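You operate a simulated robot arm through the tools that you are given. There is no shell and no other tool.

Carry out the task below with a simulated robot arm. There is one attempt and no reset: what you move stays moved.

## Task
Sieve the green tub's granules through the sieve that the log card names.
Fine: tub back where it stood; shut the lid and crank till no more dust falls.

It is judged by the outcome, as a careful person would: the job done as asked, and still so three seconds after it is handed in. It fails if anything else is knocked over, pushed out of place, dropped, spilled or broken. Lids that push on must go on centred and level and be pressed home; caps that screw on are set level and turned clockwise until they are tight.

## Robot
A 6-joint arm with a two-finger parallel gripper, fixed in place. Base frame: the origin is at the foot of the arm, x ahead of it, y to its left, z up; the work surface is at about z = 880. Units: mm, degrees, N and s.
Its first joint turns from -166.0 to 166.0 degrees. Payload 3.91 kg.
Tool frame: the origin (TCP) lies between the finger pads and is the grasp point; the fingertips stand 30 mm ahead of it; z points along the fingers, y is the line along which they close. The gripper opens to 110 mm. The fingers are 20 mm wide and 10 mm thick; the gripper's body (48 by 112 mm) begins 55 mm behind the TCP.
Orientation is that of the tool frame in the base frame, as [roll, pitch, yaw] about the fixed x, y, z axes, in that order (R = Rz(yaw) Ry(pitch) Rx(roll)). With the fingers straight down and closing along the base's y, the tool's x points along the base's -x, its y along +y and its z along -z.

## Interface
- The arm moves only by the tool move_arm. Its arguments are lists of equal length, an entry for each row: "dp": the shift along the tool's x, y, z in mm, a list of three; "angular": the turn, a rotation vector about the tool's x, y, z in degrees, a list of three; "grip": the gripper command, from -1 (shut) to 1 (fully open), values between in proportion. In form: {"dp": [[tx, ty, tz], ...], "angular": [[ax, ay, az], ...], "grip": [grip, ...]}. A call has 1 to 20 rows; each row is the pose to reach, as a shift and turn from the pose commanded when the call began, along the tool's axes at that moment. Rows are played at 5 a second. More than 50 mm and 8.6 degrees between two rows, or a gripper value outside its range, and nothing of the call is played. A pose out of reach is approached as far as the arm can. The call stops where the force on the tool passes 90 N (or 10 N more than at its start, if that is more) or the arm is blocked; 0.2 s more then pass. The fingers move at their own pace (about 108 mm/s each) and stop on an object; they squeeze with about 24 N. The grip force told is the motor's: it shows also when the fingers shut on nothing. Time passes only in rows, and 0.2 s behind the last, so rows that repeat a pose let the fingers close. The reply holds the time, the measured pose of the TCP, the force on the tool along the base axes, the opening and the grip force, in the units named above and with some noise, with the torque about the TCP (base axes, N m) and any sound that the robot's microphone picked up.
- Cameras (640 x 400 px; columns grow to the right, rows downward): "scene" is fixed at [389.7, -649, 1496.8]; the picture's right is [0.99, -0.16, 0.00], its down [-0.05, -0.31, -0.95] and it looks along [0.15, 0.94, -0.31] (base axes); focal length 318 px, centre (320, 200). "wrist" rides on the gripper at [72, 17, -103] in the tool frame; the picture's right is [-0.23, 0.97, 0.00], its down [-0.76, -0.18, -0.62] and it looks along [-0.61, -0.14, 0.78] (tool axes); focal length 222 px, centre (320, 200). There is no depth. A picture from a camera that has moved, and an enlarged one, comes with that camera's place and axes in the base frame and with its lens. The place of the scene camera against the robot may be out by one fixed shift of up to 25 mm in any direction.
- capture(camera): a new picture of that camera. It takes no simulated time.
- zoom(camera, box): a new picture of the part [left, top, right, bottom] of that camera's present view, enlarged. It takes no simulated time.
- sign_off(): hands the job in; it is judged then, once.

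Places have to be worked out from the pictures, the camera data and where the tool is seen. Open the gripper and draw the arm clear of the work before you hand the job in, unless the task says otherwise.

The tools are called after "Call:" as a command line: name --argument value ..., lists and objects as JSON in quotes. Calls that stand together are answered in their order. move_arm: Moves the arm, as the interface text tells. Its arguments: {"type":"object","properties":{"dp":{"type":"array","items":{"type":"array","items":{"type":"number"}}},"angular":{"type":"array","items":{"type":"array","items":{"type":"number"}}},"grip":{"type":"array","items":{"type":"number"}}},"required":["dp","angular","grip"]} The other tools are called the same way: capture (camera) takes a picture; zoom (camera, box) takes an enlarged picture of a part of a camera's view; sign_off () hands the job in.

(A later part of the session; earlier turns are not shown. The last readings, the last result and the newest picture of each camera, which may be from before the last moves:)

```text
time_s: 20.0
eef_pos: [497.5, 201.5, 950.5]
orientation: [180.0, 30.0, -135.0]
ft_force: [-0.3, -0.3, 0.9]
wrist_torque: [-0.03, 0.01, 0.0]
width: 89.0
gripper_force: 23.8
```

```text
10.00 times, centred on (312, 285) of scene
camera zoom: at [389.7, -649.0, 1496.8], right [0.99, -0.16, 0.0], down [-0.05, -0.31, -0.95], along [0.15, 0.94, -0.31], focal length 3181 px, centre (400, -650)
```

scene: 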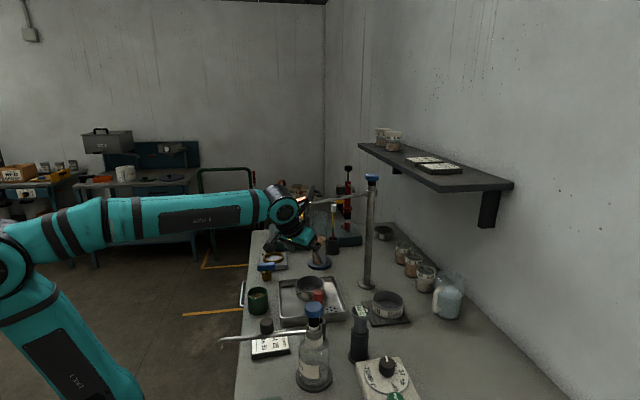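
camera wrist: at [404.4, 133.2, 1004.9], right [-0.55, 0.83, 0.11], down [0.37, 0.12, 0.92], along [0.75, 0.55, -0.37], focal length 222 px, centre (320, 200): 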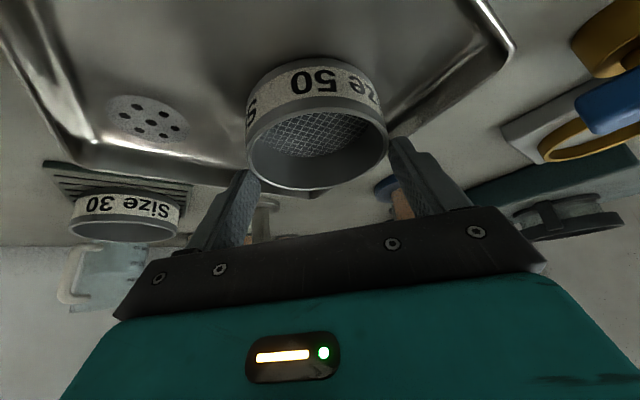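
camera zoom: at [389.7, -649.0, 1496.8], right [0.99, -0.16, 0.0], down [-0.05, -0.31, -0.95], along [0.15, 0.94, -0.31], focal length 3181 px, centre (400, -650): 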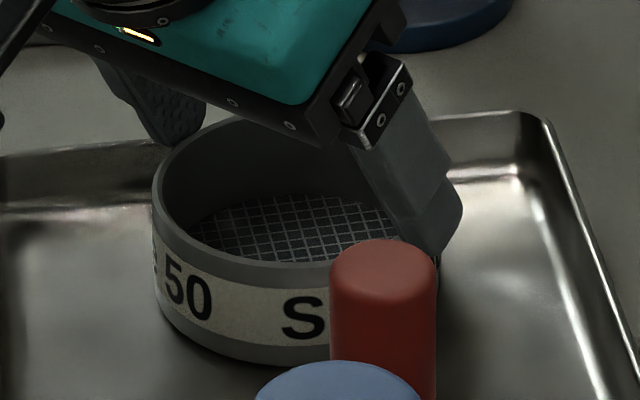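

The sieve hasn't left the tray; the fingertips only held the very rim. I open, go 20 mm deeper and slightly further in, and close again.

Call:
move_arm --dp '[[0, 0, 0], [0, 0, 0], [4, 0, 9], [8.3, 0, 18.3], [8.3, 0, 18.3], [8.3, 0, 18.3], [8.3, 0, 18.3], [8.3, 0, 18.3]]' --angular '[[0, 0, 0], [0, 0, 0], [0, 0, 0], [0, 0, 0], [0, 0, 0], [0, 0, 0], [0, 0, 0], [0, 0, 0]]' --grip '[0.9, 0.9, 0.9, 0.9, 0.9, -1, -1, -1]'

Call:
zoom --camera "wrist" --box '[200, 60, 456, 220]'

Call:
zoom --camera "scene" --box '[280, 265, 344, 305]'

```text
time_s: 21.8
eef_pos: [499.5, 202.6, 933.9]
orientation: [180.0, 30.0, -135.0]
ft_force: [-0.8, -0.4, 0.5]
wrist_torque: [0.01, 0.04, 0.01]
width: 88.9
gripper_force: 24.2
```

```text
2.50 times, centred on (328, 140) of wrist
camera zoom: at [407.2, 133.5, 986.3], right [-0.55, 0.83, 0.11], down [0.37, 0.12, 0.92], along [0.75, 0.55, -0.37], focal length 555 px, centre (300, 350)
```

zoom: 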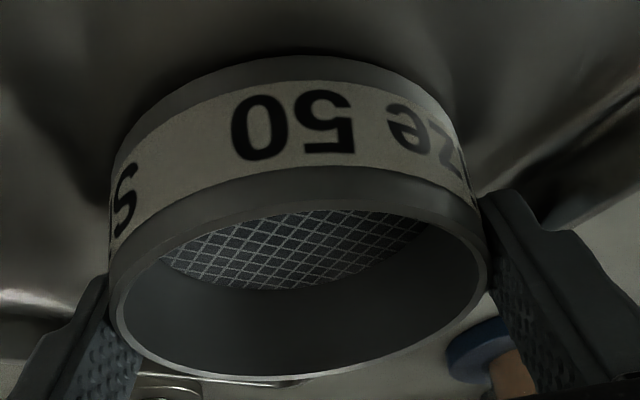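

```text
10.00 times, centred on (312, 285) of scene
camera zoom: at [389.7, -649.0, 1496.8], right [0.99, -0.16, 0.0], down [-0.05, -0.31, -0.95], along [0.15, 0.94, -0.31], focal length 3181 px, centre (400, -650)
```

zoom: 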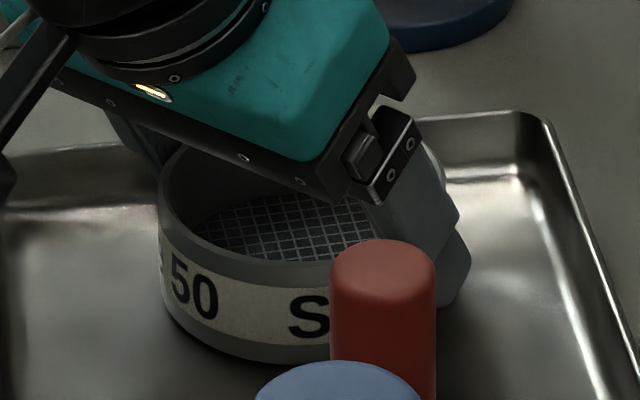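

Now the pads reach well down the wall. I lift 12 mm and check again.

Call:
move_arm --dp '[[-1, 0, -1.7], [-2, 0, -3.5], [-3, 0, -5.2], [-4, 0, -7], [-6, 0, -10.4]]' --angular '[[0, 0, 0], [0, 0, 0], [0, 0, 0], [0, 0, 0], [0, 0, 0]]' --grip '[-1, -1, -1, -1, -1]'

Call:
zoom --camera "wrist" --box '[200, 60, 456, 220]'

Call:
zoom --camera "scene" --box '[280, 265, 344, 305]'

```text
time_s: 23.0
eef_pos: [499.0, 202.9, 945.4]
orientation: [180.0, 30.1, -135.0]
ft_force: [0.6, 0.9, -1.1]
wrist_torque: [-0.01, 0.01, -0.04]
width: 88.9
gripper_force: 23.6
```

```text
2.50 times, centred on (328, 140) of wrist
camera zoom: at [406.2, 134.6, 998.0], right [-0.55, 0.83, 0.11], down [0.37, 0.12, 0.92], along [0.75, 0.55, -0.37], focal length 555 px, centre (300, 350)
```

zoom: 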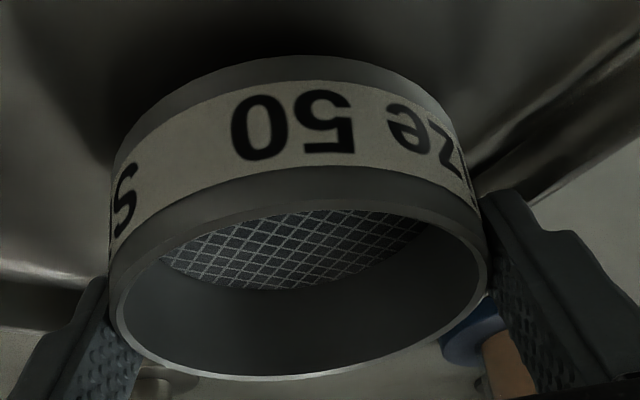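

```text
10.00 times, centred on (312, 285) of scene
camera zoom: at [389.7, -649.0, 1496.8], right [0.99, -0.16, 0.0], down [-0.05, -0.31, -0.95], along [0.15, 0.94, -0.31], focal length 3181 px, centre (400, -650)
```

zoom: 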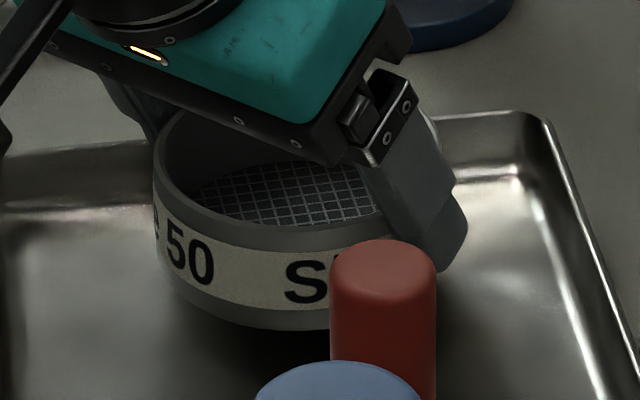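

It lifted level and firm. I raise it a little more, back out from under the tap, then rise clear towards (400, 230, 1180).

Call:
move_arm --dp '[[-6, 0, -11], [-12.5, 0, -21.6], [12, 0, -35.8], [36.5, 0, -50], [61, 0, -64.1], [46, 0, -90], [31, 0, -116], [13.6, 14.9, -134.8], [-3.8, 29.7, -153.7], [-21.2, 44.6, -172.5], [-38.6, 59.4, -191.3], [-56, 74.3, -210.2], [-73.4, 89.1, -229], [-73.4, 89.1, -229]]' --angular '[[0, 0, 0], [0, 0, 0], [0, 0, 0], [0, 0, 0], [0, 0, 0], [0, 0, 0], [0, 0, 0], [0, 0, 0], [0, 0, 0], [0, 0, 0], [0, 0, 0], [0, 0, 0], [0, 0, 0], [0, 0, 0]]' --grip '[-1, -1, -1, -1, -1, -1, -1, -1, -1, -1, -1, -1, -1, -1]'

Call:
capture --camera "wrist"

Call:
capture --camera "scene"

```text
time_s: 26.0
eef_pos: [399.5, 230.7, 1179.4]
orientation: [-180.0, 29.9, -134.9]
ft_force: [-0.5, 0.6, -1.2]
wrist_torque: [-0.01, 0.0, -0.04]
width: 89.0
gripper_force: 23.6
```

```text
taken
camera wrist: at [306.3, 162.3, 1231.1], right [-0.55, 0.83, 0.11], down [0.37, 0.12, 0.92], along [0.75, 0.55, -0.37], focal length 222 px, centre (320, 200)
```

wrist: 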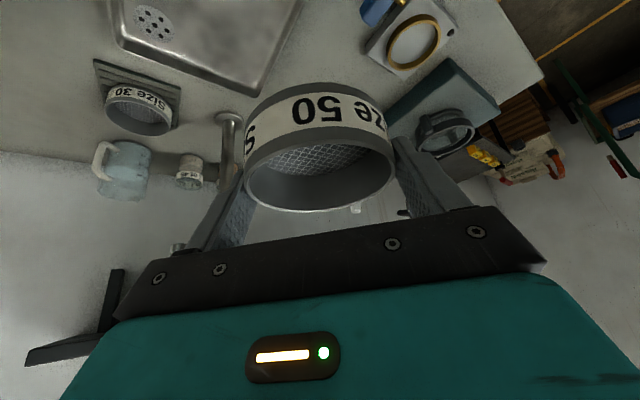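

```text
taken
```

scene: 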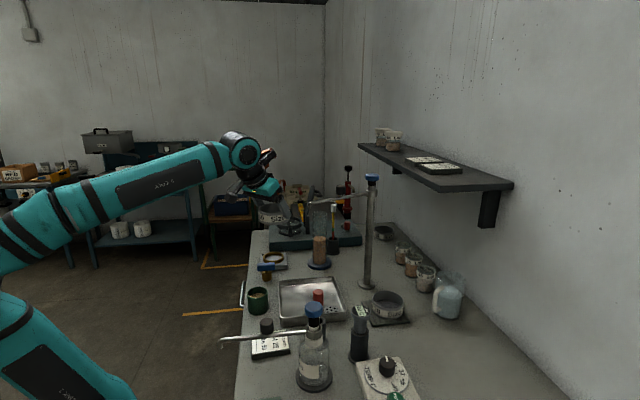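

The sieve is held level and light. I carry it over high at z ≈ 1190 towards the machine.

Call:
move_arm --dp '[[-20.2, 22.4, 9.8], [-40.5, 44.8, 19.5], [-60.7, 67.2, 29.3], [-80.9, 89.6, 39], [-101.2, 112, 48.8], [-121.4, 134.4, 58.5], [-143.9, 150.9, 71.5], [-166.3, 167.4, 84.4], [-188.8, 183.9, 97.4], [-211.2, 200.3, 110.4], [-233.7, 216.8, 123.3], [-256.1, 233.3, 136.3], [-256.1, 233.3, 136.3]]' --angular '[[0, 0, 0], [0, 0, 0], [0, 0, 0], [0, 0, 0], [0, 0, 0], [0, 0, 0], [0, 0, 0], [0, 0, 0], [0, 0, 0], [0, 0, 0], [0, 0, 0], [0, 0, 0], [0, 0, 0]]' --grip '[-1, -1, -1, -1, -1, -1, -1, -1, -1, -1, -1, -1, -1]'

Call:
capture --camera "wrist"

Call:
zoom --camera "wrist" --box '[200, 0, 456, 160]'

Call:
zoom --camera "scene" --box '[240, 140, 368, 260]'

```text
time_s: 28.8
eef_pos: [441.5, 601.3, 1188.7]
orientation: [180.0, 30.0, -135.0]
ft_force: [0.5, -0.1, -0.7]
wrist_torque: [-0.01, 0.02, -0.02]
width: 89.0
gripper_force: 23.7
```

```text
taken
camera wrist: at [348.1, 532.3, 1242.1], right [-0.55, 0.83, 0.11], down [0.37, 0.12, 0.92], along [0.75, 0.55, -0.37], focal length 222 px, centre (320, 200)
```

wrist: 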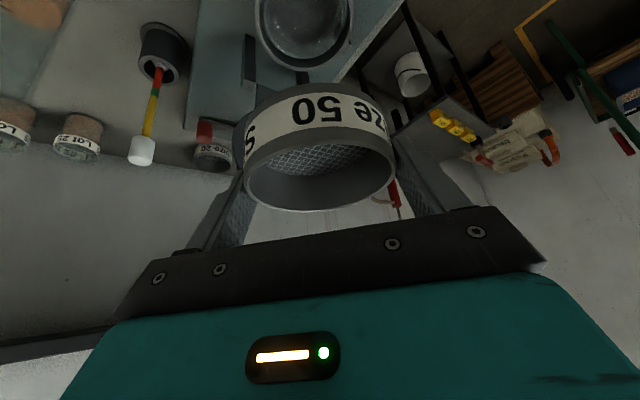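

```text
2.50 times, centred on (328, 80) of wrist
camera zoom: at [348.1, 532.3, 1242.1], right [-0.55, 0.83, 0.11], down [0.37, 0.12, 0.92], along [0.75, 0.55, -0.37], focal length 555 px, centre (300, 500)
```

zoom: 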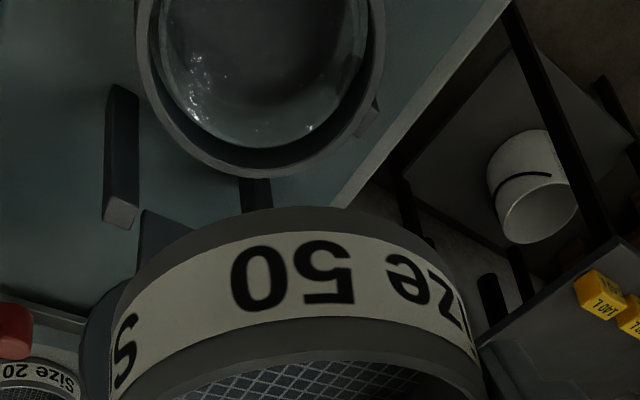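

```text
3.33 times, centred on (304, 200) of scene
camera zoom: at [389.7, -649.0, 1496.8], right [0.99, -0.16, 0.0], down [-0.05, -0.31, -0.95], along [0.15, 0.94, -0.31], focal length 1060 px, centre (373, 200)
```

zoom: 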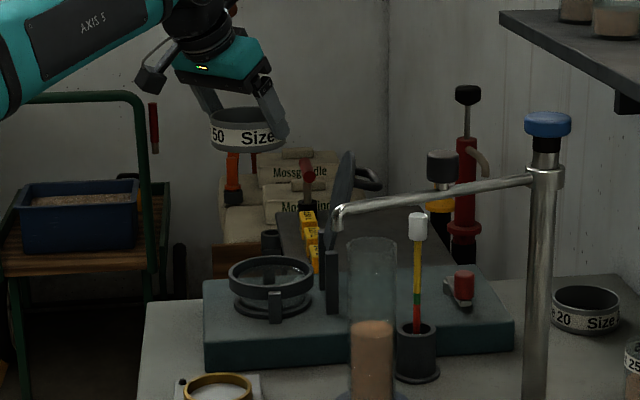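

From the picture the sieve sits at TCP+(6, 6), its base 41 mm below the TCP. I move over the ring centre (≈ 470.5, 633.5) and descend until the base is about 15 mm above the ring.

Call:
move_arm --dp '[[-15, 1.2, 8.7], [-30.1, 2.3, 17.4], [-13.4, 2.3, 46.3], [3.3, 2.3, 75.2], [20, 2.3, 104], [36.6, 2.3, 132.9], [53.3, 2.3, 161.8], [53.3, 2.3, 161.8]]' --angular '[[0, 0, 0], [0, 0, 0], [0, 0, 0], [0, 0, 0], [0, 0, 0], [0, 0, 0], [0, 0, 0], [0, 0, 0]]' --grip '[-1, -1, -1, -1, -1, -1, -1, -1]'

Call:
capture --camera "wrist"

Call:
zoom --camera "wrist" --box '[200, 0, 456, 160]'

Call:
zoom --camera "scene" --box '[256, 195, 336, 245]'

```text
time_s: 30.6
eef_pos: [466.4, 624.2, 1022.1]
orientation: [-180.0, 30.0, -134.9]
ft_force: [0.5, 1.2, -1.4]
wrist_torque: [0.0, 0.04, -0.01]
width: 88.9
gripper_force: 23.9
```

```text
taken
camera wrist: at [372.6, 555.9, 1074.4], right [-0.55, 0.83, 0.11], down [0.37, 0.12, 0.92], along [0.75, 0.55, -0.37], focal length 222 px, centre (320, 200)
```

wrist: 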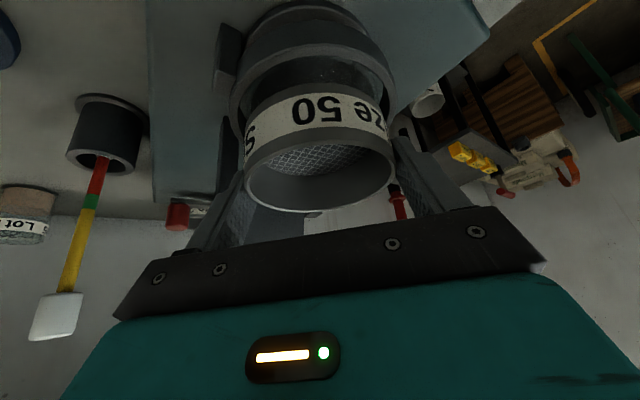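

```text
2.50 times, centred on (328, 80) of wrist
camera zoom: at [372.6, 555.9, 1074.4], right [-0.55, 0.83, 0.11], down [0.37, 0.12, 0.92], along [0.75, 0.55, -0.37], focal length 555 px, centre (300, 500)
```

zoom: 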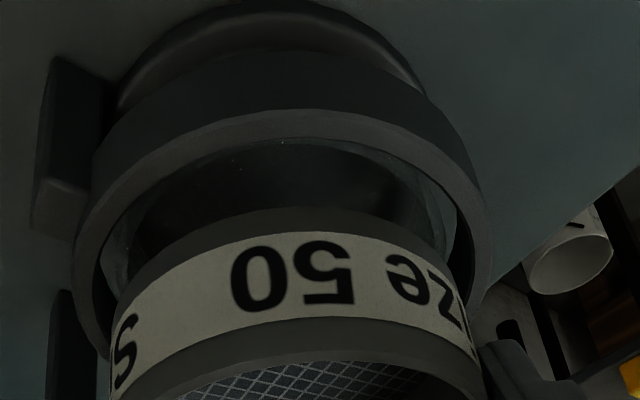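

```text
8.00 times, centred on (296, 220) of scene
camera zoom: at [389.7, -649.0, 1496.8], right [0.99, -0.16, 0.0], down [-0.05, -0.31, -0.95], along [0.15, 0.94, -0.31], focal length 2545 px, centre (512, 40)
```

zoom: 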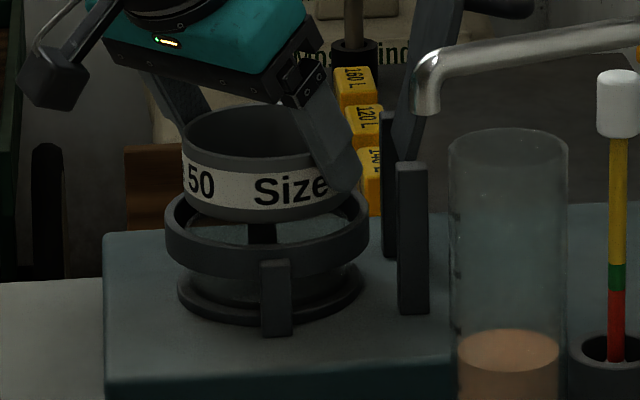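

Ring top is ≈ 968.5 and the sieve is within ~1–2 mm of concentric. I nudge 1 mm in +y and lower 14 mm, so the base just enters the ring, then check.

Call:
move_arm --dp '[[1.5, 0.7, 3], [3, 0.7, 6.2], [4.7, 0.7, 9.3], [6.4, 0.7, 12.5], [6.4, 0.7, 12.5]]' --angular '[[0, 0, 0], [0, 0, 0], [0, 0, 0], [0, 0, 0], [0, 0, 0]]' --grip '[-1, -1, -1, -1, -1]'

Call:
zoom --camera "wrist" --box '[200, 0, 456, 160]'

Call:
zoom --camera "scene" --box '[256, 195, 336, 245]'

```text
time_s: 31.8
eef_pos: [465.4, 627.8, 1010.1]
orientation: [179.9, 30.0, -135.0]
ft_force: [0.6, 1.0, -1.8]
wrist_torque: [-0.01, 0.0, -0.02]
width: 88.7
gripper_force: 24.3
```

```text
2.50 times, centred on (328, 80) of wrist
camera zoom: at [371.9, 558.5, 1061.7], right [-0.55, 0.83, 0.11], down [0.37, 0.12, 0.92], along [0.75, 0.55, -0.37], focal length 555 px, centre (300, 500)
```

zoom: 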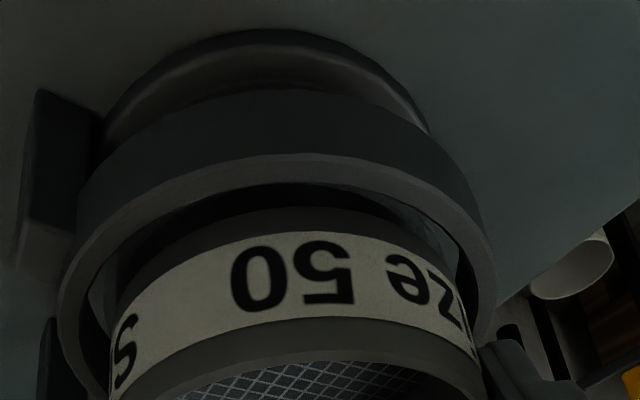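

```text
8.00 times, centred on (296, 220) of scene
camera zoom: at [389.7, -649.0, 1496.8], right [0.99, -0.16, 0.0], down [-0.05, -0.31, -0.95], along [0.15, 0.94, -0.31], focal length 2545 px, centre (512, 40)
```

zoom: 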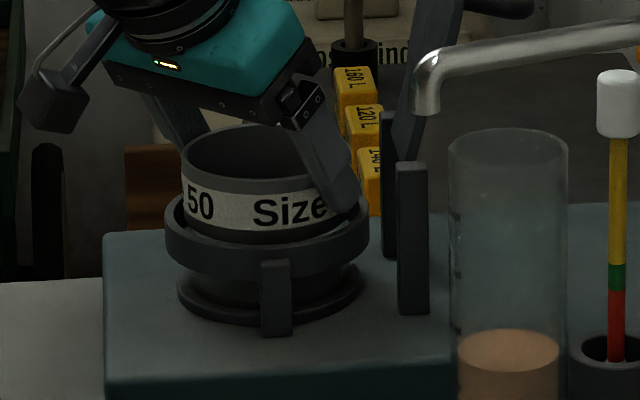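

Everything is still free (no contact force) and nearly concentric. I lower another 8 mm so that the base is ~9 mm inside the ring, with the fingertips just above the ring.

Call:
move_arm --dp '[[1, -0.7, 1.7], [2, -0.7, 3.5], [3, -0.7, 5.2], [4, -0.7, 6.9], [4, -0.7, 6.9]]' --angular '[[0, 0, 0], [0, 0, 0], [0, 0, 0], [0, 0, 0], [0, 0, 0]]' --grip '[-1, -1, -1, -1, -1]'

Call:
zoom --camera "wrist" --box '[200, 0, 456, 160]'

Call:
zoom --camera "scene" --box '[256, 195, 336, 245]'

```text
time_s: 33.0
eef_pos: [465.2, 626.6, 1002.5]
orientation: [-179.9, 30.2, -135.0]
ft_force: [5.0, 6.3, 22.1]
wrist_torque: [0.12, -0.17, -0.03]
width: 89.1
gripper_force: 23.8
```

```text
2.50 times, centred on (328, 80) of wrist
camera zoom: at [371.7, 558.2, 1054.7], right [-0.55, 0.83, 0.11], down [0.37, 0.12, 0.92], along [0.75, 0.55, -0.37], focal length 555 px, centre (300, 500)
```

zoom: 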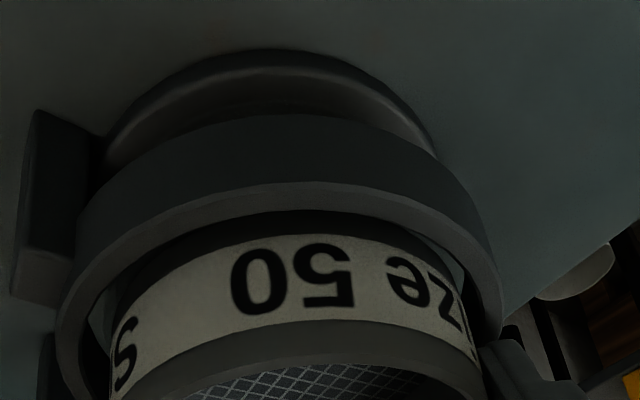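

```text
8.00 times, centred on (296, 220) of scene
camera zoom: at [389.7, -649.0, 1496.8], right [0.99, -0.16, 0.0], down [-0.05, -0.31, -0.95], along [0.15, 0.94, -0.31], focal length 2545 px, centre (512, 40)
```

zoom: 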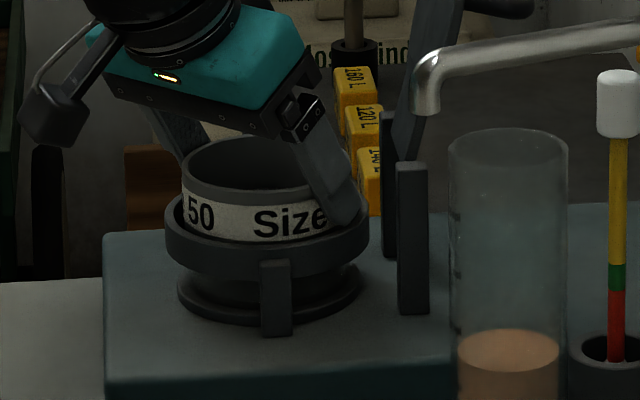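

A 22 N push up shows contact (fingertips on the ring or the sieve on its seat), with the sieve captured ~8 mm inside the ring. I relieve 1.5 mm, then open gently so it settles.

Call:
move_arm --dp '[[-0.75, 0, -1.3], [-0.75, 0, -1.3], [-0.75, 0, -1.3], [-0.75, 0, -1.3], [-0.75, 0, -1.3], [-0.75, 0, -1.3]]' --angular '[[0, 0, 0], [0, 0, 0], [0, 0, 0], [0, 0, 0], [0, 0, 0], [0, 0, 0]]' --grip '[-1, 0.64, 0.68, 0.75, 0.82, 0.82]'

Call:
zoom --camera "wrist" --box '[200, 0, 456, 160]'

Call:
zoom --camera "scene" --box '[256, 195, 336, 245]'

```text
time_s: 34.4
eef_pos: [464.4, 626.1, 1003.8]
orientation: [180.0, 30.0, -135.1]
ft_force: [9.4, -7.2, 13.0]
wrist_torque: [0.24, 0.08, -0.18]
width: 94.3
gripper_force: 0.0
```

```text
2.50 times, centred on (328, 80) of wrist
camera zoom: at [372.5, 557.3, 1055.2], right [-0.55, 0.83, 0.11], down [0.37, 0.12, 0.92], along [0.75, 0.55, -0.37], focal length 555 px, centre (300, 500)
```

zoom: 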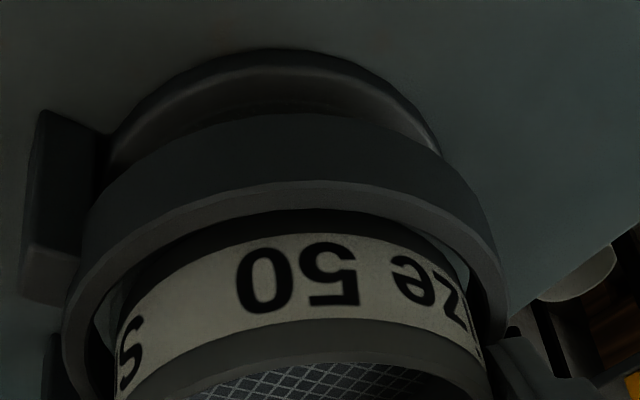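

```text
8.00 times, centred on (296, 220) of scene
camera zoom: at [389.7, -649.0, 1496.8], right [0.99, -0.16, 0.0], down [-0.05, -0.31, -0.95], along [0.15, 0.94, -0.31], focal length 2545 px, centre (512, 40)
```

zoom: 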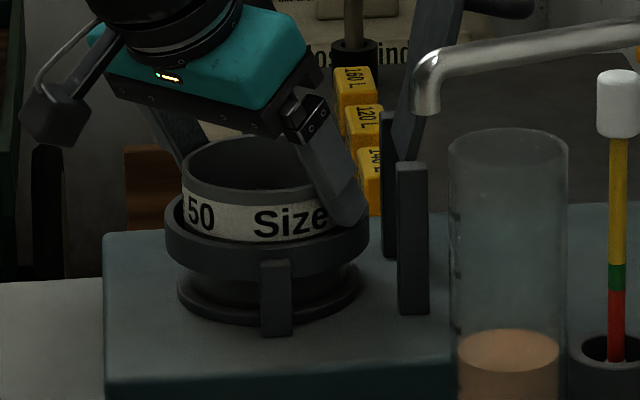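

The tips still rest on the ring (13 N), which drags on the opening. I rise 4 mm more with the grip opening.

Call:
move_arm --dp '[[-0.5, 0, -0.9], [-1, 0, -1.7], [-1.5, 0, -2.6], [-2, 0, -3.5], [-2, 0, -3.5]]' --angular '[[0, 0, 0], [0, 0, 0], [0, 0, 0], [0, 0, 0], [0, 0, 0]]' --grip '[0.75, 0.75, 0.8, 0.85, 0.85]'

Call:
zoom --camera "wrist" --box '[200, 0, 456, 160]'

Call:
zoom --camera "scene" --box '[256, 195, 336, 245]'

```text
time_s: 35.6
eef_pos: [464.4, 628.2, 1007.6]
orientation: [-180.0, 29.9, -134.9]
ft_force: [-0.7, 1.2, -0.1]
wrist_torque: [0.0, 0.0, -0.02]
width: 101.9
gripper_force: 0.0
```

```text
2.50 times, centred on (328, 80) of wrist
camera zoom: at [370.9, 559.2, 1059.4], right [-0.55, 0.83, 0.11], down [0.37, 0.12, 0.92], along [0.75, 0.55, -0.37], focal length 555 px, centre (300, 500)
```

zoom: 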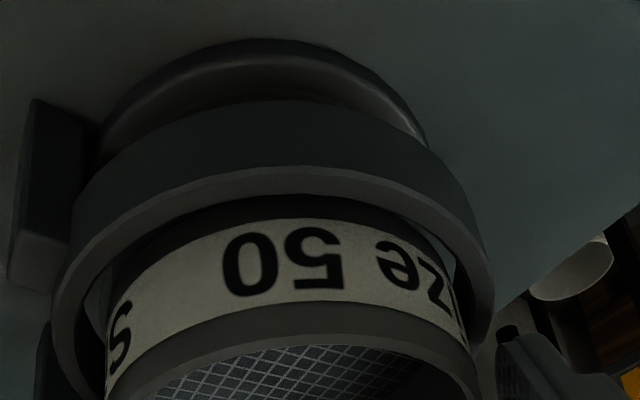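

```text
8.00 times, centred on (296, 220) of scene
camera zoom: at [389.7, -649.0, 1496.8], right [0.99, -0.16, 0.0], down [-0.05, -0.31, -0.95], along [0.15, 0.94, -0.31], focal length 2545 px, centre (512, 40)
```

zoom: 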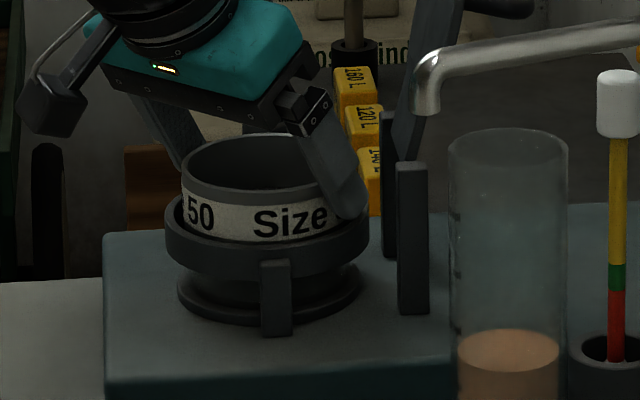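

Released; the sieve stayed put, level in the ring. I rise straight up and look at its seating from above.

Call:
move_arm --dp '[[-5, 0, -8.7], [-10, 0, -17.3], [-15, 0, -26], [-25, 0, -43.3], [-40, 0, -69.3], [-60, 0, -104], [-80, 0, -138.6], [-80, 0, -138.6]]' --angular '[[0, 0, 0], [0, 0, 0], [0, 0, 0], [0, 0, 0], [0, 0, 0], [0, 0, 0], [0, 0, 0], [0, 0, 0]]' --grip '[0.85, 0.85, 0.9, 1, 1, 1, 1, 1]'

Call:
capture --camera "wrist"

Call:
zoom --camera "wrist" --box '[200, 0, 392, 120]'

Call:
zoom --camera "scene" --box '[256, 185, 352, 245]'

```text
time_s: 37.4
eef_pos: [461.1, 627.7, 1165.2]
orientation: [180.0, 30.0, -135.0]
ft_force: [-0.4, -0.7, 0.1]
wrist_torque: [-0.01, 0.01, -0.01]
width: 110.1
gripper_force: 0.2
```

```text
taken
camera wrist: at [367.6, 557.9, 1217.4], right [-0.55, 0.83, 0.11], down [0.37, 0.12, 0.92], along [0.75, 0.55, -0.37], focal length 222 px, centre (320, 200)
```

wrist: 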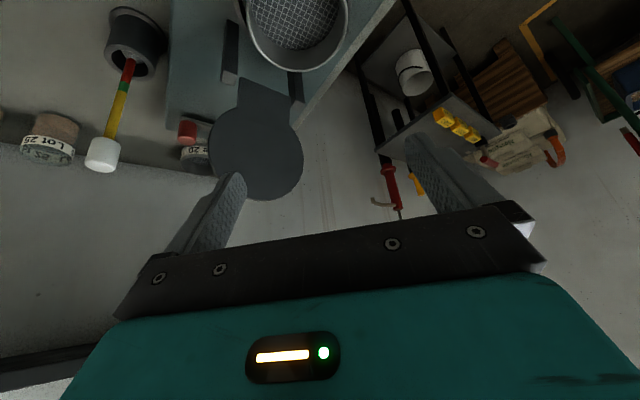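

```text
3.33 times, centred on (296, 60) of wrist
camera zoom: at [367.6, 557.9, 1217.4], right [-0.55, 0.83, 0.11], down [0.37, 0.12, 0.92], along [0.75, 0.55, -0.37], focal length 740 px, centre (400, 667)
```

zoom: 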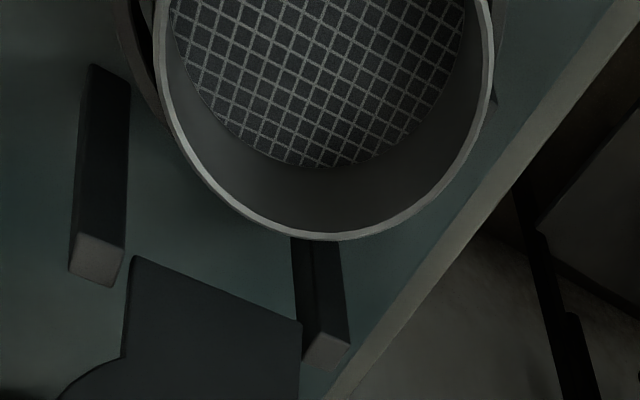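

```text
6.67 times, centred on (304, 215) of scene
camera zoom: at [389.7, -649.0, 1496.8], right [0.99, -0.16, 0.0], down [-0.05, -0.31, -0.95], along [0.15, 0.94, -0.31], focal length 2121 px, centre (427, 100)
```

zoom: 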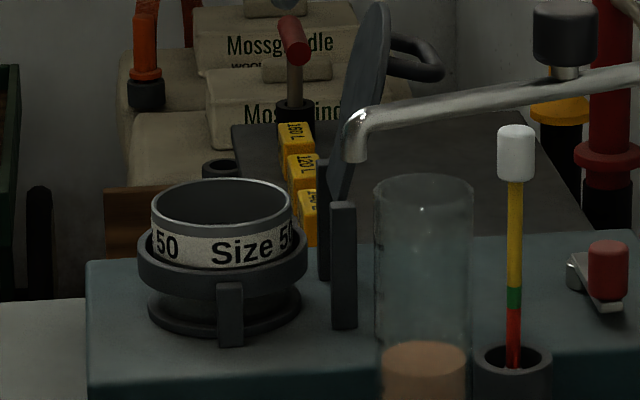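

The Size 50 sieve sits level and centred in the ring, standing proud to about the lid hinge's height. Next the tub: I untilt and back away to open space, to turn the gripper so its camera will be on the upper side when pouring.

Call:
move_arm --dp '[[18.4, -11.8, -16.4], [36.8, -23.6, -32.8], [55.2, -35.4, -49.2], [73.7, -47.3, -65.6], [92.1, -59.1, -82], [110.5, -70.9, -98.4], [128.9, -82.7, -114.8], [128.9, -82.7, -114.8]]' --angular '[[0, 0, 0], [0, 5, 0], [0, 10, 0], [0, 15, 0], [0, 20, 0], [0, 25, 0], [0, 30, 0], [0, 30, 0]]' --grip '[1, 1, 1, 1, 1, 1, 1, 1]'

Call:
move_arm --dp '[[0, 0, 0], [0, 0, 0], [0, 0, 0], [0, 0, 0], [0, 0, 0], [0, 0, 0], [0, 0, 0], [0, 0, 0], [0, 0, 0], [0, 0, 0], [0, 0, 0], [0, 0, 0]]' --angular '[[0, 0, 8], [0, 0, 16], [0, 0, 24], [0, 0, 32], [0, 0, 40], [0, 0, 48], [0, 0, 56], [0, 0, 64], [0, 0, 72], [0, 0, 80], [0, 0, 88], [0, 0, 90]]' --grip '[1, 1, 1, 1, 1, 1, 1, 1, 1, 1, 1, 1]'

```text
time_s: 39.2
eef_pos: [405.7, 448.3, 1202.7]
orientation: [179.9, 0.0, -135.1]
ft_force: [0.0, 0.7, -0.3]
wrist_torque: [0.01, 0.02, 0.0]
width: 110.1
gripper_force: 0.1
```

```text
time_s: 41.8
eef_pos: [403.6, 448.5, 1201.2]
orientation: [-180.0, 0.0, 134.9]
ft_force: [-0.2, 0.4, -0.5]
wrist_torque: [-0.04, -0.02, -0.01]
width: 110.1
gripper_force: 0.0
```

No limit hit so far. I turn another 90°, so that the camera ends on the outward side.

Call:
move_arm --dp '[[0, 0, 0], [0, 0, 0], [0, 0, 0], [0, 0, 0], [0, 0, 0], [0, 0, 0], [0, 0, 0], [0, 0, 0], [0, 0, 0], [0, 0, 0], [0, 0, 0], [0, 0, 0]]' --angular '[[0, 0, 8], [0, 0, 16], [0, 0, 24], [0, 0, 32], [0, 0, 40], [0, 0, 48], [0, 0, 56], [0, 0, 64], [0, 0, 72], [0, 0, 80], [0, 0, 88], [0, 0, 90]]' --grip '[1, 1, 1, 1, 1, 1, 1, 1, 1, 1, 1, 1]'

Call:
capture --camera "wrist"

Call:
capture --camera "scene"

```text
time_s: 43.9
eef_pos: [407.8, 444.3, 1200.3]
orientation: [180.0, -0.1, 60.3]
ft_force: [6.7, 3.1, -18.1]
wrist_torque: [0.71, 0.2, 0.26]
width: 110.3
gripper_force: 0.1
out of reach, approached as far as the arm can: row 10
stopped in row 10: the force on the tool passed its limit at 102 N (the readings are from after the stop); the commanded pose is now the measured one
```

```text
taken
camera wrist: at [458.2, 500.5, 1304.6], right [0.73, -0.68, 0.0], down [-0.53, -0.58, 0.62], along [-0.42, -0.46, -0.78], focal length 222 px, centre (320, 200)
```

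wrist: 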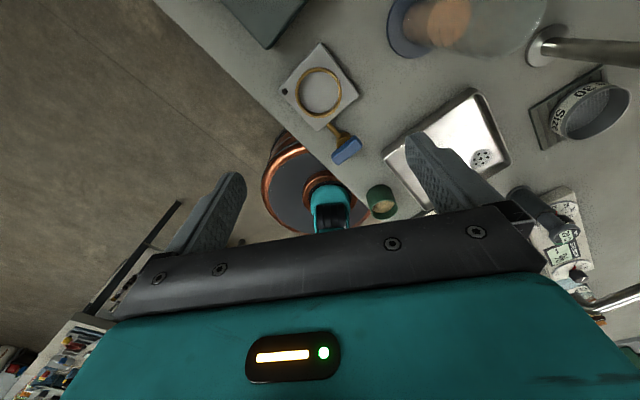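

```text
taken
```

scene: 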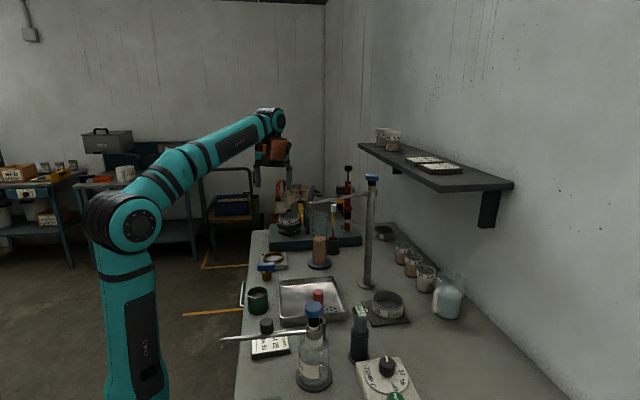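

A joint limit lies near 13° from the radial direction, so I'll use a 25° offset, which still pours clear of fingers and camera. I turn back 12° and rehearse the pouring tilt here with the empty gripper to check that it's reachable.

Call:
move_arm --dp '[[0, 0, 0], [0, 0, 0], [0, 0, 0]]' --angular '[[0, 0, -6], [0, 0, -12], [0, 0, -12]]' --grip '[1, 1, 1]'

Call:
move_arm --dp '[[0, 0, 0], [0, 0, 0], [0, 0, 0], [0, 0, 0], [0, 0, 0], [0, 0, 0], [0, 0, 0], [0, 0, 0], [0, 0, 0], [0, 0, 0], [0, 0, 0], [0, 0, 0], [0, 0, 0], [0, 0, 0], [0, 0, 0]]' --angular '[[-3.38, 7.25, 0], [-6.76, 14.5, 0], [-10.14, 21.75, 0], [-13.5, 29, 0], [-16.9, 36.2, 0], [-20.3, 43.5, 0], [-23.7, 50.7, 0], [-27, 58, 0], [-30.4, 65.2, 0], [-33.8, 72.5, 0], [-37.2, 79.7, 0], [-40.6, 87, 0], [-43.9, 94.2, 0], [-47.3, 101.5, 0], [-50.7, 108.7, 0]]' --grip '[1, 1, 1, 1, 1, 1, 1, 1, 1, 1, 1, 1, 1, 1, 1]'

Call:
capture --camera "scene"

Call:
capture --camera "wrist"

```text
time_s: 44.7
eef_pos: [408.3, 445.8, 1201.8]
orientation: [180.0, -0.3, 72.5]
ft_force: [0.4, -0.3, -0.6]
wrist_torque: [0.02, 0.01, -0.01]
width: 110.1
gripper_force: 0.0
```

```text
time_s: 47.9
eef_pos: [408.7, 445.7, 1204.3]
orientation: [35.8, -51.4, -175.4]
ft_force: [-0.8, -0.5, -1.2]
wrist_torque: [0.02, 0.0, -0.02]
width: 110.0
gripper_force: 0.0
out of reach, approached as far as the arm can: row 10, 11
```

```text
taken
```

scene: 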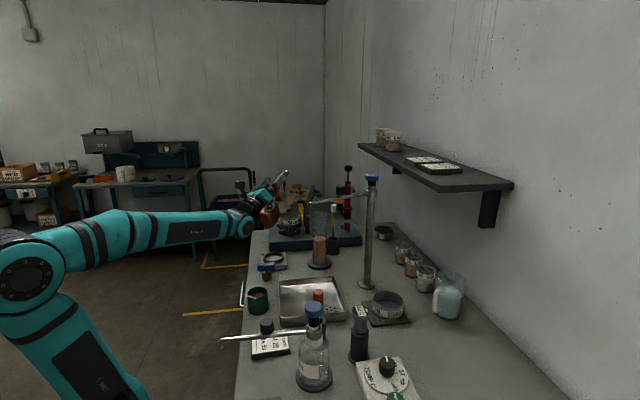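

```text
taken
camera wrist: at [311.2, 362.3, 1214.0], right [0.65, -0.74, 0.18], down [0.01, -0.22, -0.98], along [0.76, 0.64, -0.13], focal length 222 px, centre (320, 200)
```

wrist: 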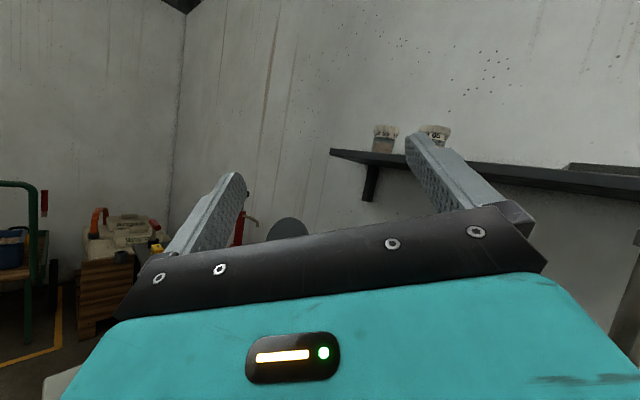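

The full 120° tilt is reachable, with a momentary hitch at about 80–88° (arm and tool aligned). I step back through that range reading the pose, to see how large the deviation is.

Call:
move_arm --dp '[[0, 0, 0], [0, 0, 0], [0, 0, 0], [0, 0, 0]]' --angular '[[3.38, -7.25, 0], [6.76, -14.5, 0], [10.14, -21.75, 0], [12.25, -26.3, 0]]' --grip '[1, 1, 1, 1]'

Call:
move_arm --dp '[[0, 0, 0]]' --angular '[[1.7, -3.6, 0]]' --grip '[1]'

Call:
move_arm --dp '[[0, 0, 0]]' --angular '[[1.7, -3.6, 0]]' --grip '[1]'

Call:
move_arm --dp '[[0, 0, 0]]' --angular '[[1.7, -3.6, 0]]' --grip '[1]'

```text
time_s: 48.9
eef_pos: [406.9, 446.2, 1201.4]
orientation: [87.5, -65.0, 139.7]
ft_force: [0.8, -0.3, -0.4]
wrist_torque: [-0.01, -0.01, -0.01]
width: 110.2
gripper_force: 0.0
```

```text
time_s: 49.3
eef_pos: [410.6, 443.0, 1201.4]
orientation: [91.8, -65.0, 135.3]
ft_force: [-0.8, -0.5, -0.1]
wrist_torque: [-0.02, 0.01, -0.01]
width: 109.7
gripper_force: 0.0
```

```text
time_s: 49.7
eef_pos: [411.3, 442.6, 1201.5]
orientation: [95.3, -64.9, 131.5]
ft_force: [0.5, 0.8, 0.4]
wrist_torque: [-0.01, 0.0, -0.02]
width: 110.1
gripper_force: 0.0
out of reach, approached as far as the arm can: row 1
```

```text
time_s: 50.1
eef_pos: [411.8, 441.8, 1201.2]
orientation: [99.0, -64.7, 127.7]
ft_force: [-0.7, 0.4, 0.3]
wrist_torque: [-0.03, -0.03, -0.06]
width: 109.7
gripper_force: 0.1
```

The deviation there is only ~5 mm, so the pour is workable. I return the tool to vertical and then go over the tub.

Call:
move_arm --dp '[[0, 0, 0], [0, 0, 0], [0, 0, 0], [0, 0, 0], [0, 0, 0], [0, 0, 0], [0, 0, 0], [0, 0, 0], [0, 0, 0], [0, 0, 0], [0, 0, 0]]' --angular '[[3.34, -7.16, 0], [6.68, -14.3, 0], [10, -21.5, 0], [13.4, -28.6, 0], [16.7, -35.8, 0], [20, -43, 0], [23.4, -50.1, 0], [26.7, -57.3, 0], [30, -64.4, 0], [33.4, -71.6, 0], [33.4, -71.6, 0]]' --grip '[1, 1, 1, 1, 1, 1, 1, 1, 1, 1, 1]'

```text
time_s: 52.5
eef_pos: [395.2, 453.5, 1210.1]
orientation: [163.7, -0.4, 70.8]
ft_force: [0.7, -0.9, -0.4]
wrist_torque: [-0.01, 0.01, 0.0]
width: 110.1
gripper_force: 0.1
out of reach, approached as far as the arm can: row 1, 3, 4, 5, 6, 7, 8, 9, 10, 11
```

The wrist came back through the singular zone with a different joint split, and the yaw joint is at its limit. I turn the yaw away from the limit while levelling the tool.

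Call:
move_arm --dp '[[0, 0, 0], [0, 0, 0], [0, 0, 0], [0, 0, 0], [0, 0, 0]]' --angular '[[4.1, 0.8, -6], [8.2, 1.7, -12.1], [12.2, 2.5, -18.2], [16.3, 3.4, -24.2], [16.3, 3.4, -24.2]]' --grip '[1, 1, 1, 1, 1]'

Call:
capture --camera "scene"

```text
time_s: 53.7
eef_pos: [393.5, 456.6, 1227.0]
orientation: [167.2, 9.0, 92.8]
ft_force: [-0.4, -0.6, 0.0]
wrist_torque: [-0.01, -0.02, -0.03]
width: 110.1
gripper_force: 0.0
out of reach, approached as far as the arm can: row 1, 2, 3, 4, 5
```

```text
taken
```

scene: 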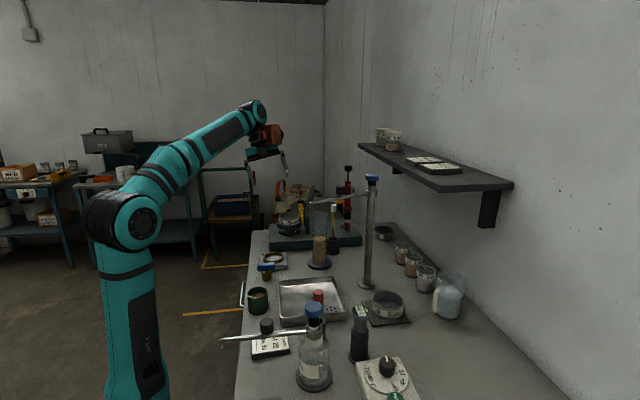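

The wrist has flipped to its other branch (forearm roll at its limit). I drive it back up to the 120° pose around the singular direction, then will return straight through in one quick sweep; afterwards I'll avoid that zone by gripping the tub slanted and pouring with a roll of the last joint.

Call:
move_arm --dp '[[0, 0, 0], [0, 0, 0], [0, 0, 0], [0, 0, 0], [0, 0, 0], [0, 0, 0], [0, 0, 0], [0, 0, 0], [0, 0, 0], [0, 0, 0], [0, 0, 0], [0, 0, 0], [0, 0, 0], [0, 0, 0], [0, 0, 0], [0, 0, 0], [0, 0, 0]]' --angular '[[-3.74, 6.4, 1.76], [-7.48, 12.8, 3.51], [-11.2, 19.2, 5.27], [-14.95, 25.6, 7.03], [-18.7, 32, 8.78], [-22.4, 38.4, 10.5], [-26.2, 44.8, 12.3], [-29.9, 51.2, 14.05], [-33.6, 57.6, 15.8], [-37.4, 64, 17.6], [-41.1, 70.4, 19.3], [-44.9, 76.8, 21.1], [-48.6, 83.2, 22.8], [-52.3, 89.6, 24.6], [-56.1, 96, 26.4], [-59.8, 102.4, 28.1], [-59.8, 102.4, 28.1]]' --grip '[1, 1, 1, 1, 1, 1, 1, 1, 1, 1, 1, 1, 1, 1, 1, 1, 1]'

Call:
capture --camera "scene"

```text
time_s: 57.3
eef_pos: [393.7, 452.8, 1225.9]
orientation: [35.9, -51.6, -173.6]
ft_force: [-0.8, 0.9, 1.0]
wrist_torque: [0.0, 0.03, 0.01]
width: 110.1
gripper_force: 0.0
out of reach, approached as far as the arm can: row 2, 3, 4, 5, 6, 7, 12, 13
```

```text
taken
```

scene: 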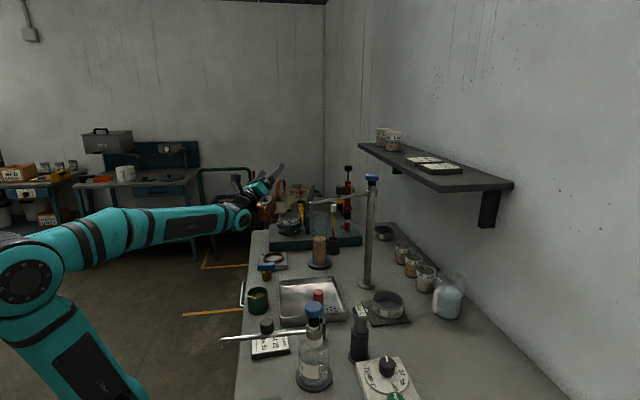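

Back at the exact 120° pose. Now one fast in-plane sweep back down to about 24° of tilt.

Call:
move_arm --dp '[[0, 0, 0], [0, 0, 0], [0, 0, 0], [0, 0, 0], [0, 0, 0], [0, 0, 0], [0, 0, 0], [0, 0, 0], [0, 0, 0], [0, 0, 0], [0, 0, 0], [0, 0, 0], [0, 0, 0]]' --angular '[[3.38, -7.25, 0], [6.76, -14.5, 0], [10.14, -21.75, 0], [13.5, -29, 0], [16.9, -36.2, 0], [20.3, -43.5, 0], [23.7, -50.7, 0], [27, -58, 0], [30.4, -65.2, 0], [33.8, -72.5, 0], [37.2, -79.7, 0], [40.6, -87, 0], [40.6, -87, 0]]' --grip '[1, 1, 1, 1, 1, 1, 1, 1, 1, 1, 1, 1, 1]'

Call:
capture --camera "scene"

```text
time_s: 60.1
eef_pos: [340.6, 477.3, 1217.7]
orientation: [160.1, -20.5, 75.9]
ft_force: [0.5, -0.9, 0.2]
wrist_torque: [0.01, -0.01, 0.01]
width: 110.0
gripper_force: 0.1
out of reach, approached as far as the arm can: row 5, 6, 7, 8, 9, 10, 11, 12, 13
```

```text
taken
```

scene: 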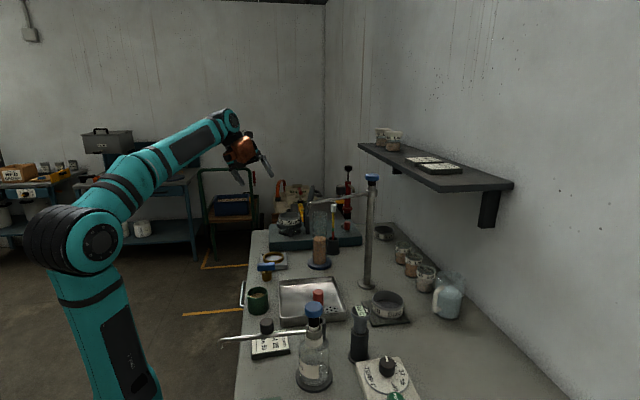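

It again ended on the wrong branch, leaning right. My reading: the forearm roll winds up when passing the aligned direction on one side, so I go back up to the 120° pose and will come down passing on the left side to unwind it.

Call:
move_arm --dp '[[0, 0, 0], [0, 0, 0], [0, 0, 0], [0, 0, 0], [0, 0, 0], [0, 0, 0], [0, 0, 0], [0, 0, 0], [0, 0, 0], [0, 0, 0], [0, 0, 0], [0, 0, 0], [0, 0, 0]]' --angular '[[-2.76, 7.25, 0.62], [-5.5, 14.5, 1.24], [-8.3, 21.75, 1.87], [-11, 29, 2.5], [-13.8, 36.25, 3.1], [-16.6, 43.5, 3.7], [-19.3, 50.75, 4.35], [-22.1, 58, 5], [-24.9, 65.25, 5.6], [-27.6, 72.5, 6.2], [-30.4, 79.75, 6.8], [-33.15, 87, 7.46], [-33.15, 87, 7.46]]' --grip '[1, 1, 1, 1, 1, 1, 1, 1, 1, 1, 1, 1, 1]'

Call:
zoom --camera "scene" --box '[0, 120, 320, 320]'

```text
time_s: 62.9
eef_pos: [341.9, 480.6, 1220.6]
orientation: [35.9, -51.7, -173.5]
ft_force: [-1.1, 0.0, -0.2]
wrist_torque: [-0.01, -0.02, -0.01]
width: 110.2
gripper_force: 0.0
```

```text
2.00 times, centred on (160, 220) of scene
camera zoom: at [389.7, -649.0, 1496.8], right [0.99, -0.16, 0.0], down [-0.05, -0.31, -0.95], along [0.15, 0.94, -0.31], focal length 636 px, centre (640, 160)
```

zoom: 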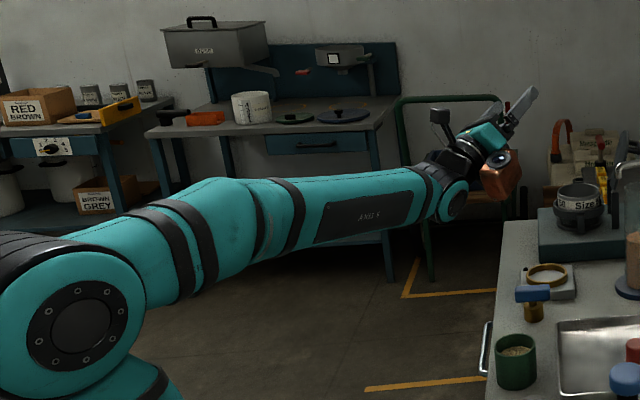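

At the exact 120° pose again. I swing the tool's heading 30° to the left, then lower it in that plane, keeping well away from the aligned direction.

Call:
move_arm --dp '[[0, 0, 0], [0, 0, 0], [0, 0, 0], [0, 0, 0], [0, 0, 0]]' --angular '[[5.9, 2.75, 3.75], [11.75, 5.5, 7.5], [17.6, 8.25, 11.25], [23.5, 11, 15], [23.5, 11, 15]]' --grip '[1, 1, 1, 1, 1]'

Call:
move_arm --dp '[[0, 0, 0], [0, 0, 0], [0, 0, 0], [0, 0, 0], [0, 0, 0], [0, 0, 0], [0, 0, 0], [0, 0, 0], [0, 0, 0], [0, 0, 0], [0, 0, 0]]' --angular '[[3.38, -7.25, 0], [6.76, -14.5, 0], [10.14, -21.75, 0], [13.5, -29, 0], [16.9, -36.2, 0], [20.3, -43.5, 0], [23.7, -50.7, 0], [27, -58, 0], [30.4, -65.2, 0], [33.8, -72.5, 0], [33.8, -72.5, 0]]' --grip '[1, 1, 1, 1, 1, 1, 1, 1, 1, 1, 1]'

Call:
zoom --camera "scene" --box '[0, 80, 320, 280]'

```text
time_s: 64.1
eef_pos: [324.7, 493.5, 1215.0]
orientation: [35.8, -51.4, -151.8]
ft_force: [0.0, -1.1, -0.5]
wrist_torque: [0.01, -0.01, 0.02]
width: 110.0
gripper_force: 0.1
out of reach, approached as far as the arm can: row 3, 4, 5
```

```text
time_s: 66.5
eef_pos: [327.4, 494.9, 1216.4]
orientation: [160.3, -35.9, 102.3]
ft_force: [-0.3, 0.0, 0.2]
wrist_torque: [0.0, -0.01, -0.02]
width: 110.0
gripper_force: 0.0
out of reach, approached as far as the arm can: row 1, 2, 3, 4, 5
```

```text
2.00 times, centred on (160, 180) of scene
camera zoom: at [389.7, -649.0, 1496.8], right [0.99, -0.16, 0.0], down [-0.05, -0.31, -0.95], along [0.15, 0.94, -0.31], focal length 636 px, centre (640, 240)
```

zoom: 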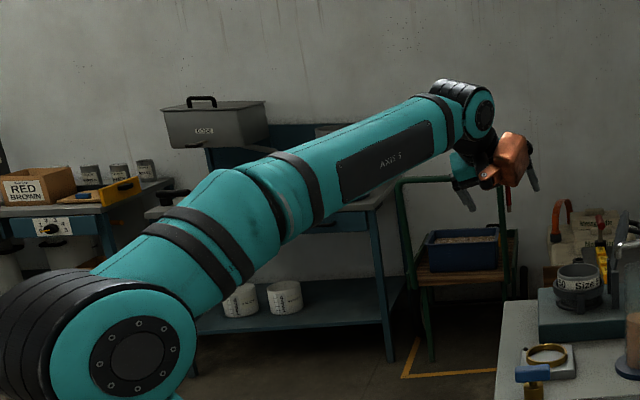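

The last rows were reached exactly, so the wrist seems unwound. I bring the tool to vertical to confirm.

Call:
move_arm --dp '[[0, 0, 0], [0, 0, 0], [0, 0, 0], [0, 0, 0], [0, 0, 0], [0, 0, 0]]' --angular '[[3.4, -7.25, 0], [6.8, -14.5, 0], [10.2, -21.75, 0], [13.6, -29, 0], [17, -36.3, 0], [17, -36.3, 0]]' --grip '[1, 1, 1, 1, 1, 1]'

```text
time_s: 67.9
eef_pos: [327.5, 496.4, 1214.3]
orientation: [-180.0, -0.2, 95.9]
ft_force: [-0.2, 0.4, -0.4]
wrist_torque: [0.01, 0.0, 0.0]
width: 110.0
gripper_force: 0.1
```

The wrist is back on its good branch. New plan: grip the tub slanted (tool 55° out, camera below), carry it level, and pour with a 165° roll of the last joint. First I turn the tool back to camera-inward.

Call:
move_arm --dp '[[0, 0, 0], [0, 0, 0], [0, 0, 0], [0, 0, 0], [0, 0, 0], [0, 0, 0], [0, 0, 0], [0, 0, 0], [0, 0, 0], [0, 0, 0], [0, 0, 0], [0, 0, 0], [0, 0, 0], [0, 0, 0], [0, 0, 0], [0, 0, 0], [0, 0, 0], [0, 0, 0]]' --angular '[[0, 0, -7.8], [0, 0, -15.6], [0, 0, -23.4], [0, 0, -31.2], [0, 0, -39], [0, 0, -46.8], [0, 0, -54.6], [0, 0, -62.4], [0, 0, -70.2], [0, 0, -78], [0, 0, -85.8], [0, 0, -93.6], [0, 0, -101.4], [0, 0, -109.2], [0, 0, -117], [0, 0, -124.8], [0, 0, -132.6], [0, 0, -140.7]]' --grip '[1, 1, 1, 1, 1, 1, 1, 1, 1, 1, 1, 1, 1, 1, 1, 1, 1, 1]'

```text
time_s: 71.7
eef_pos: [328.5, 495.7, 1213.9]
orientation: [179.9, 0.2, -123.4]
ft_force: [1.0, 0.7, 0.7]
wrist_torque: [0.02, 0.0, 0.0]
width: 109.8
gripper_force: 0.1
```

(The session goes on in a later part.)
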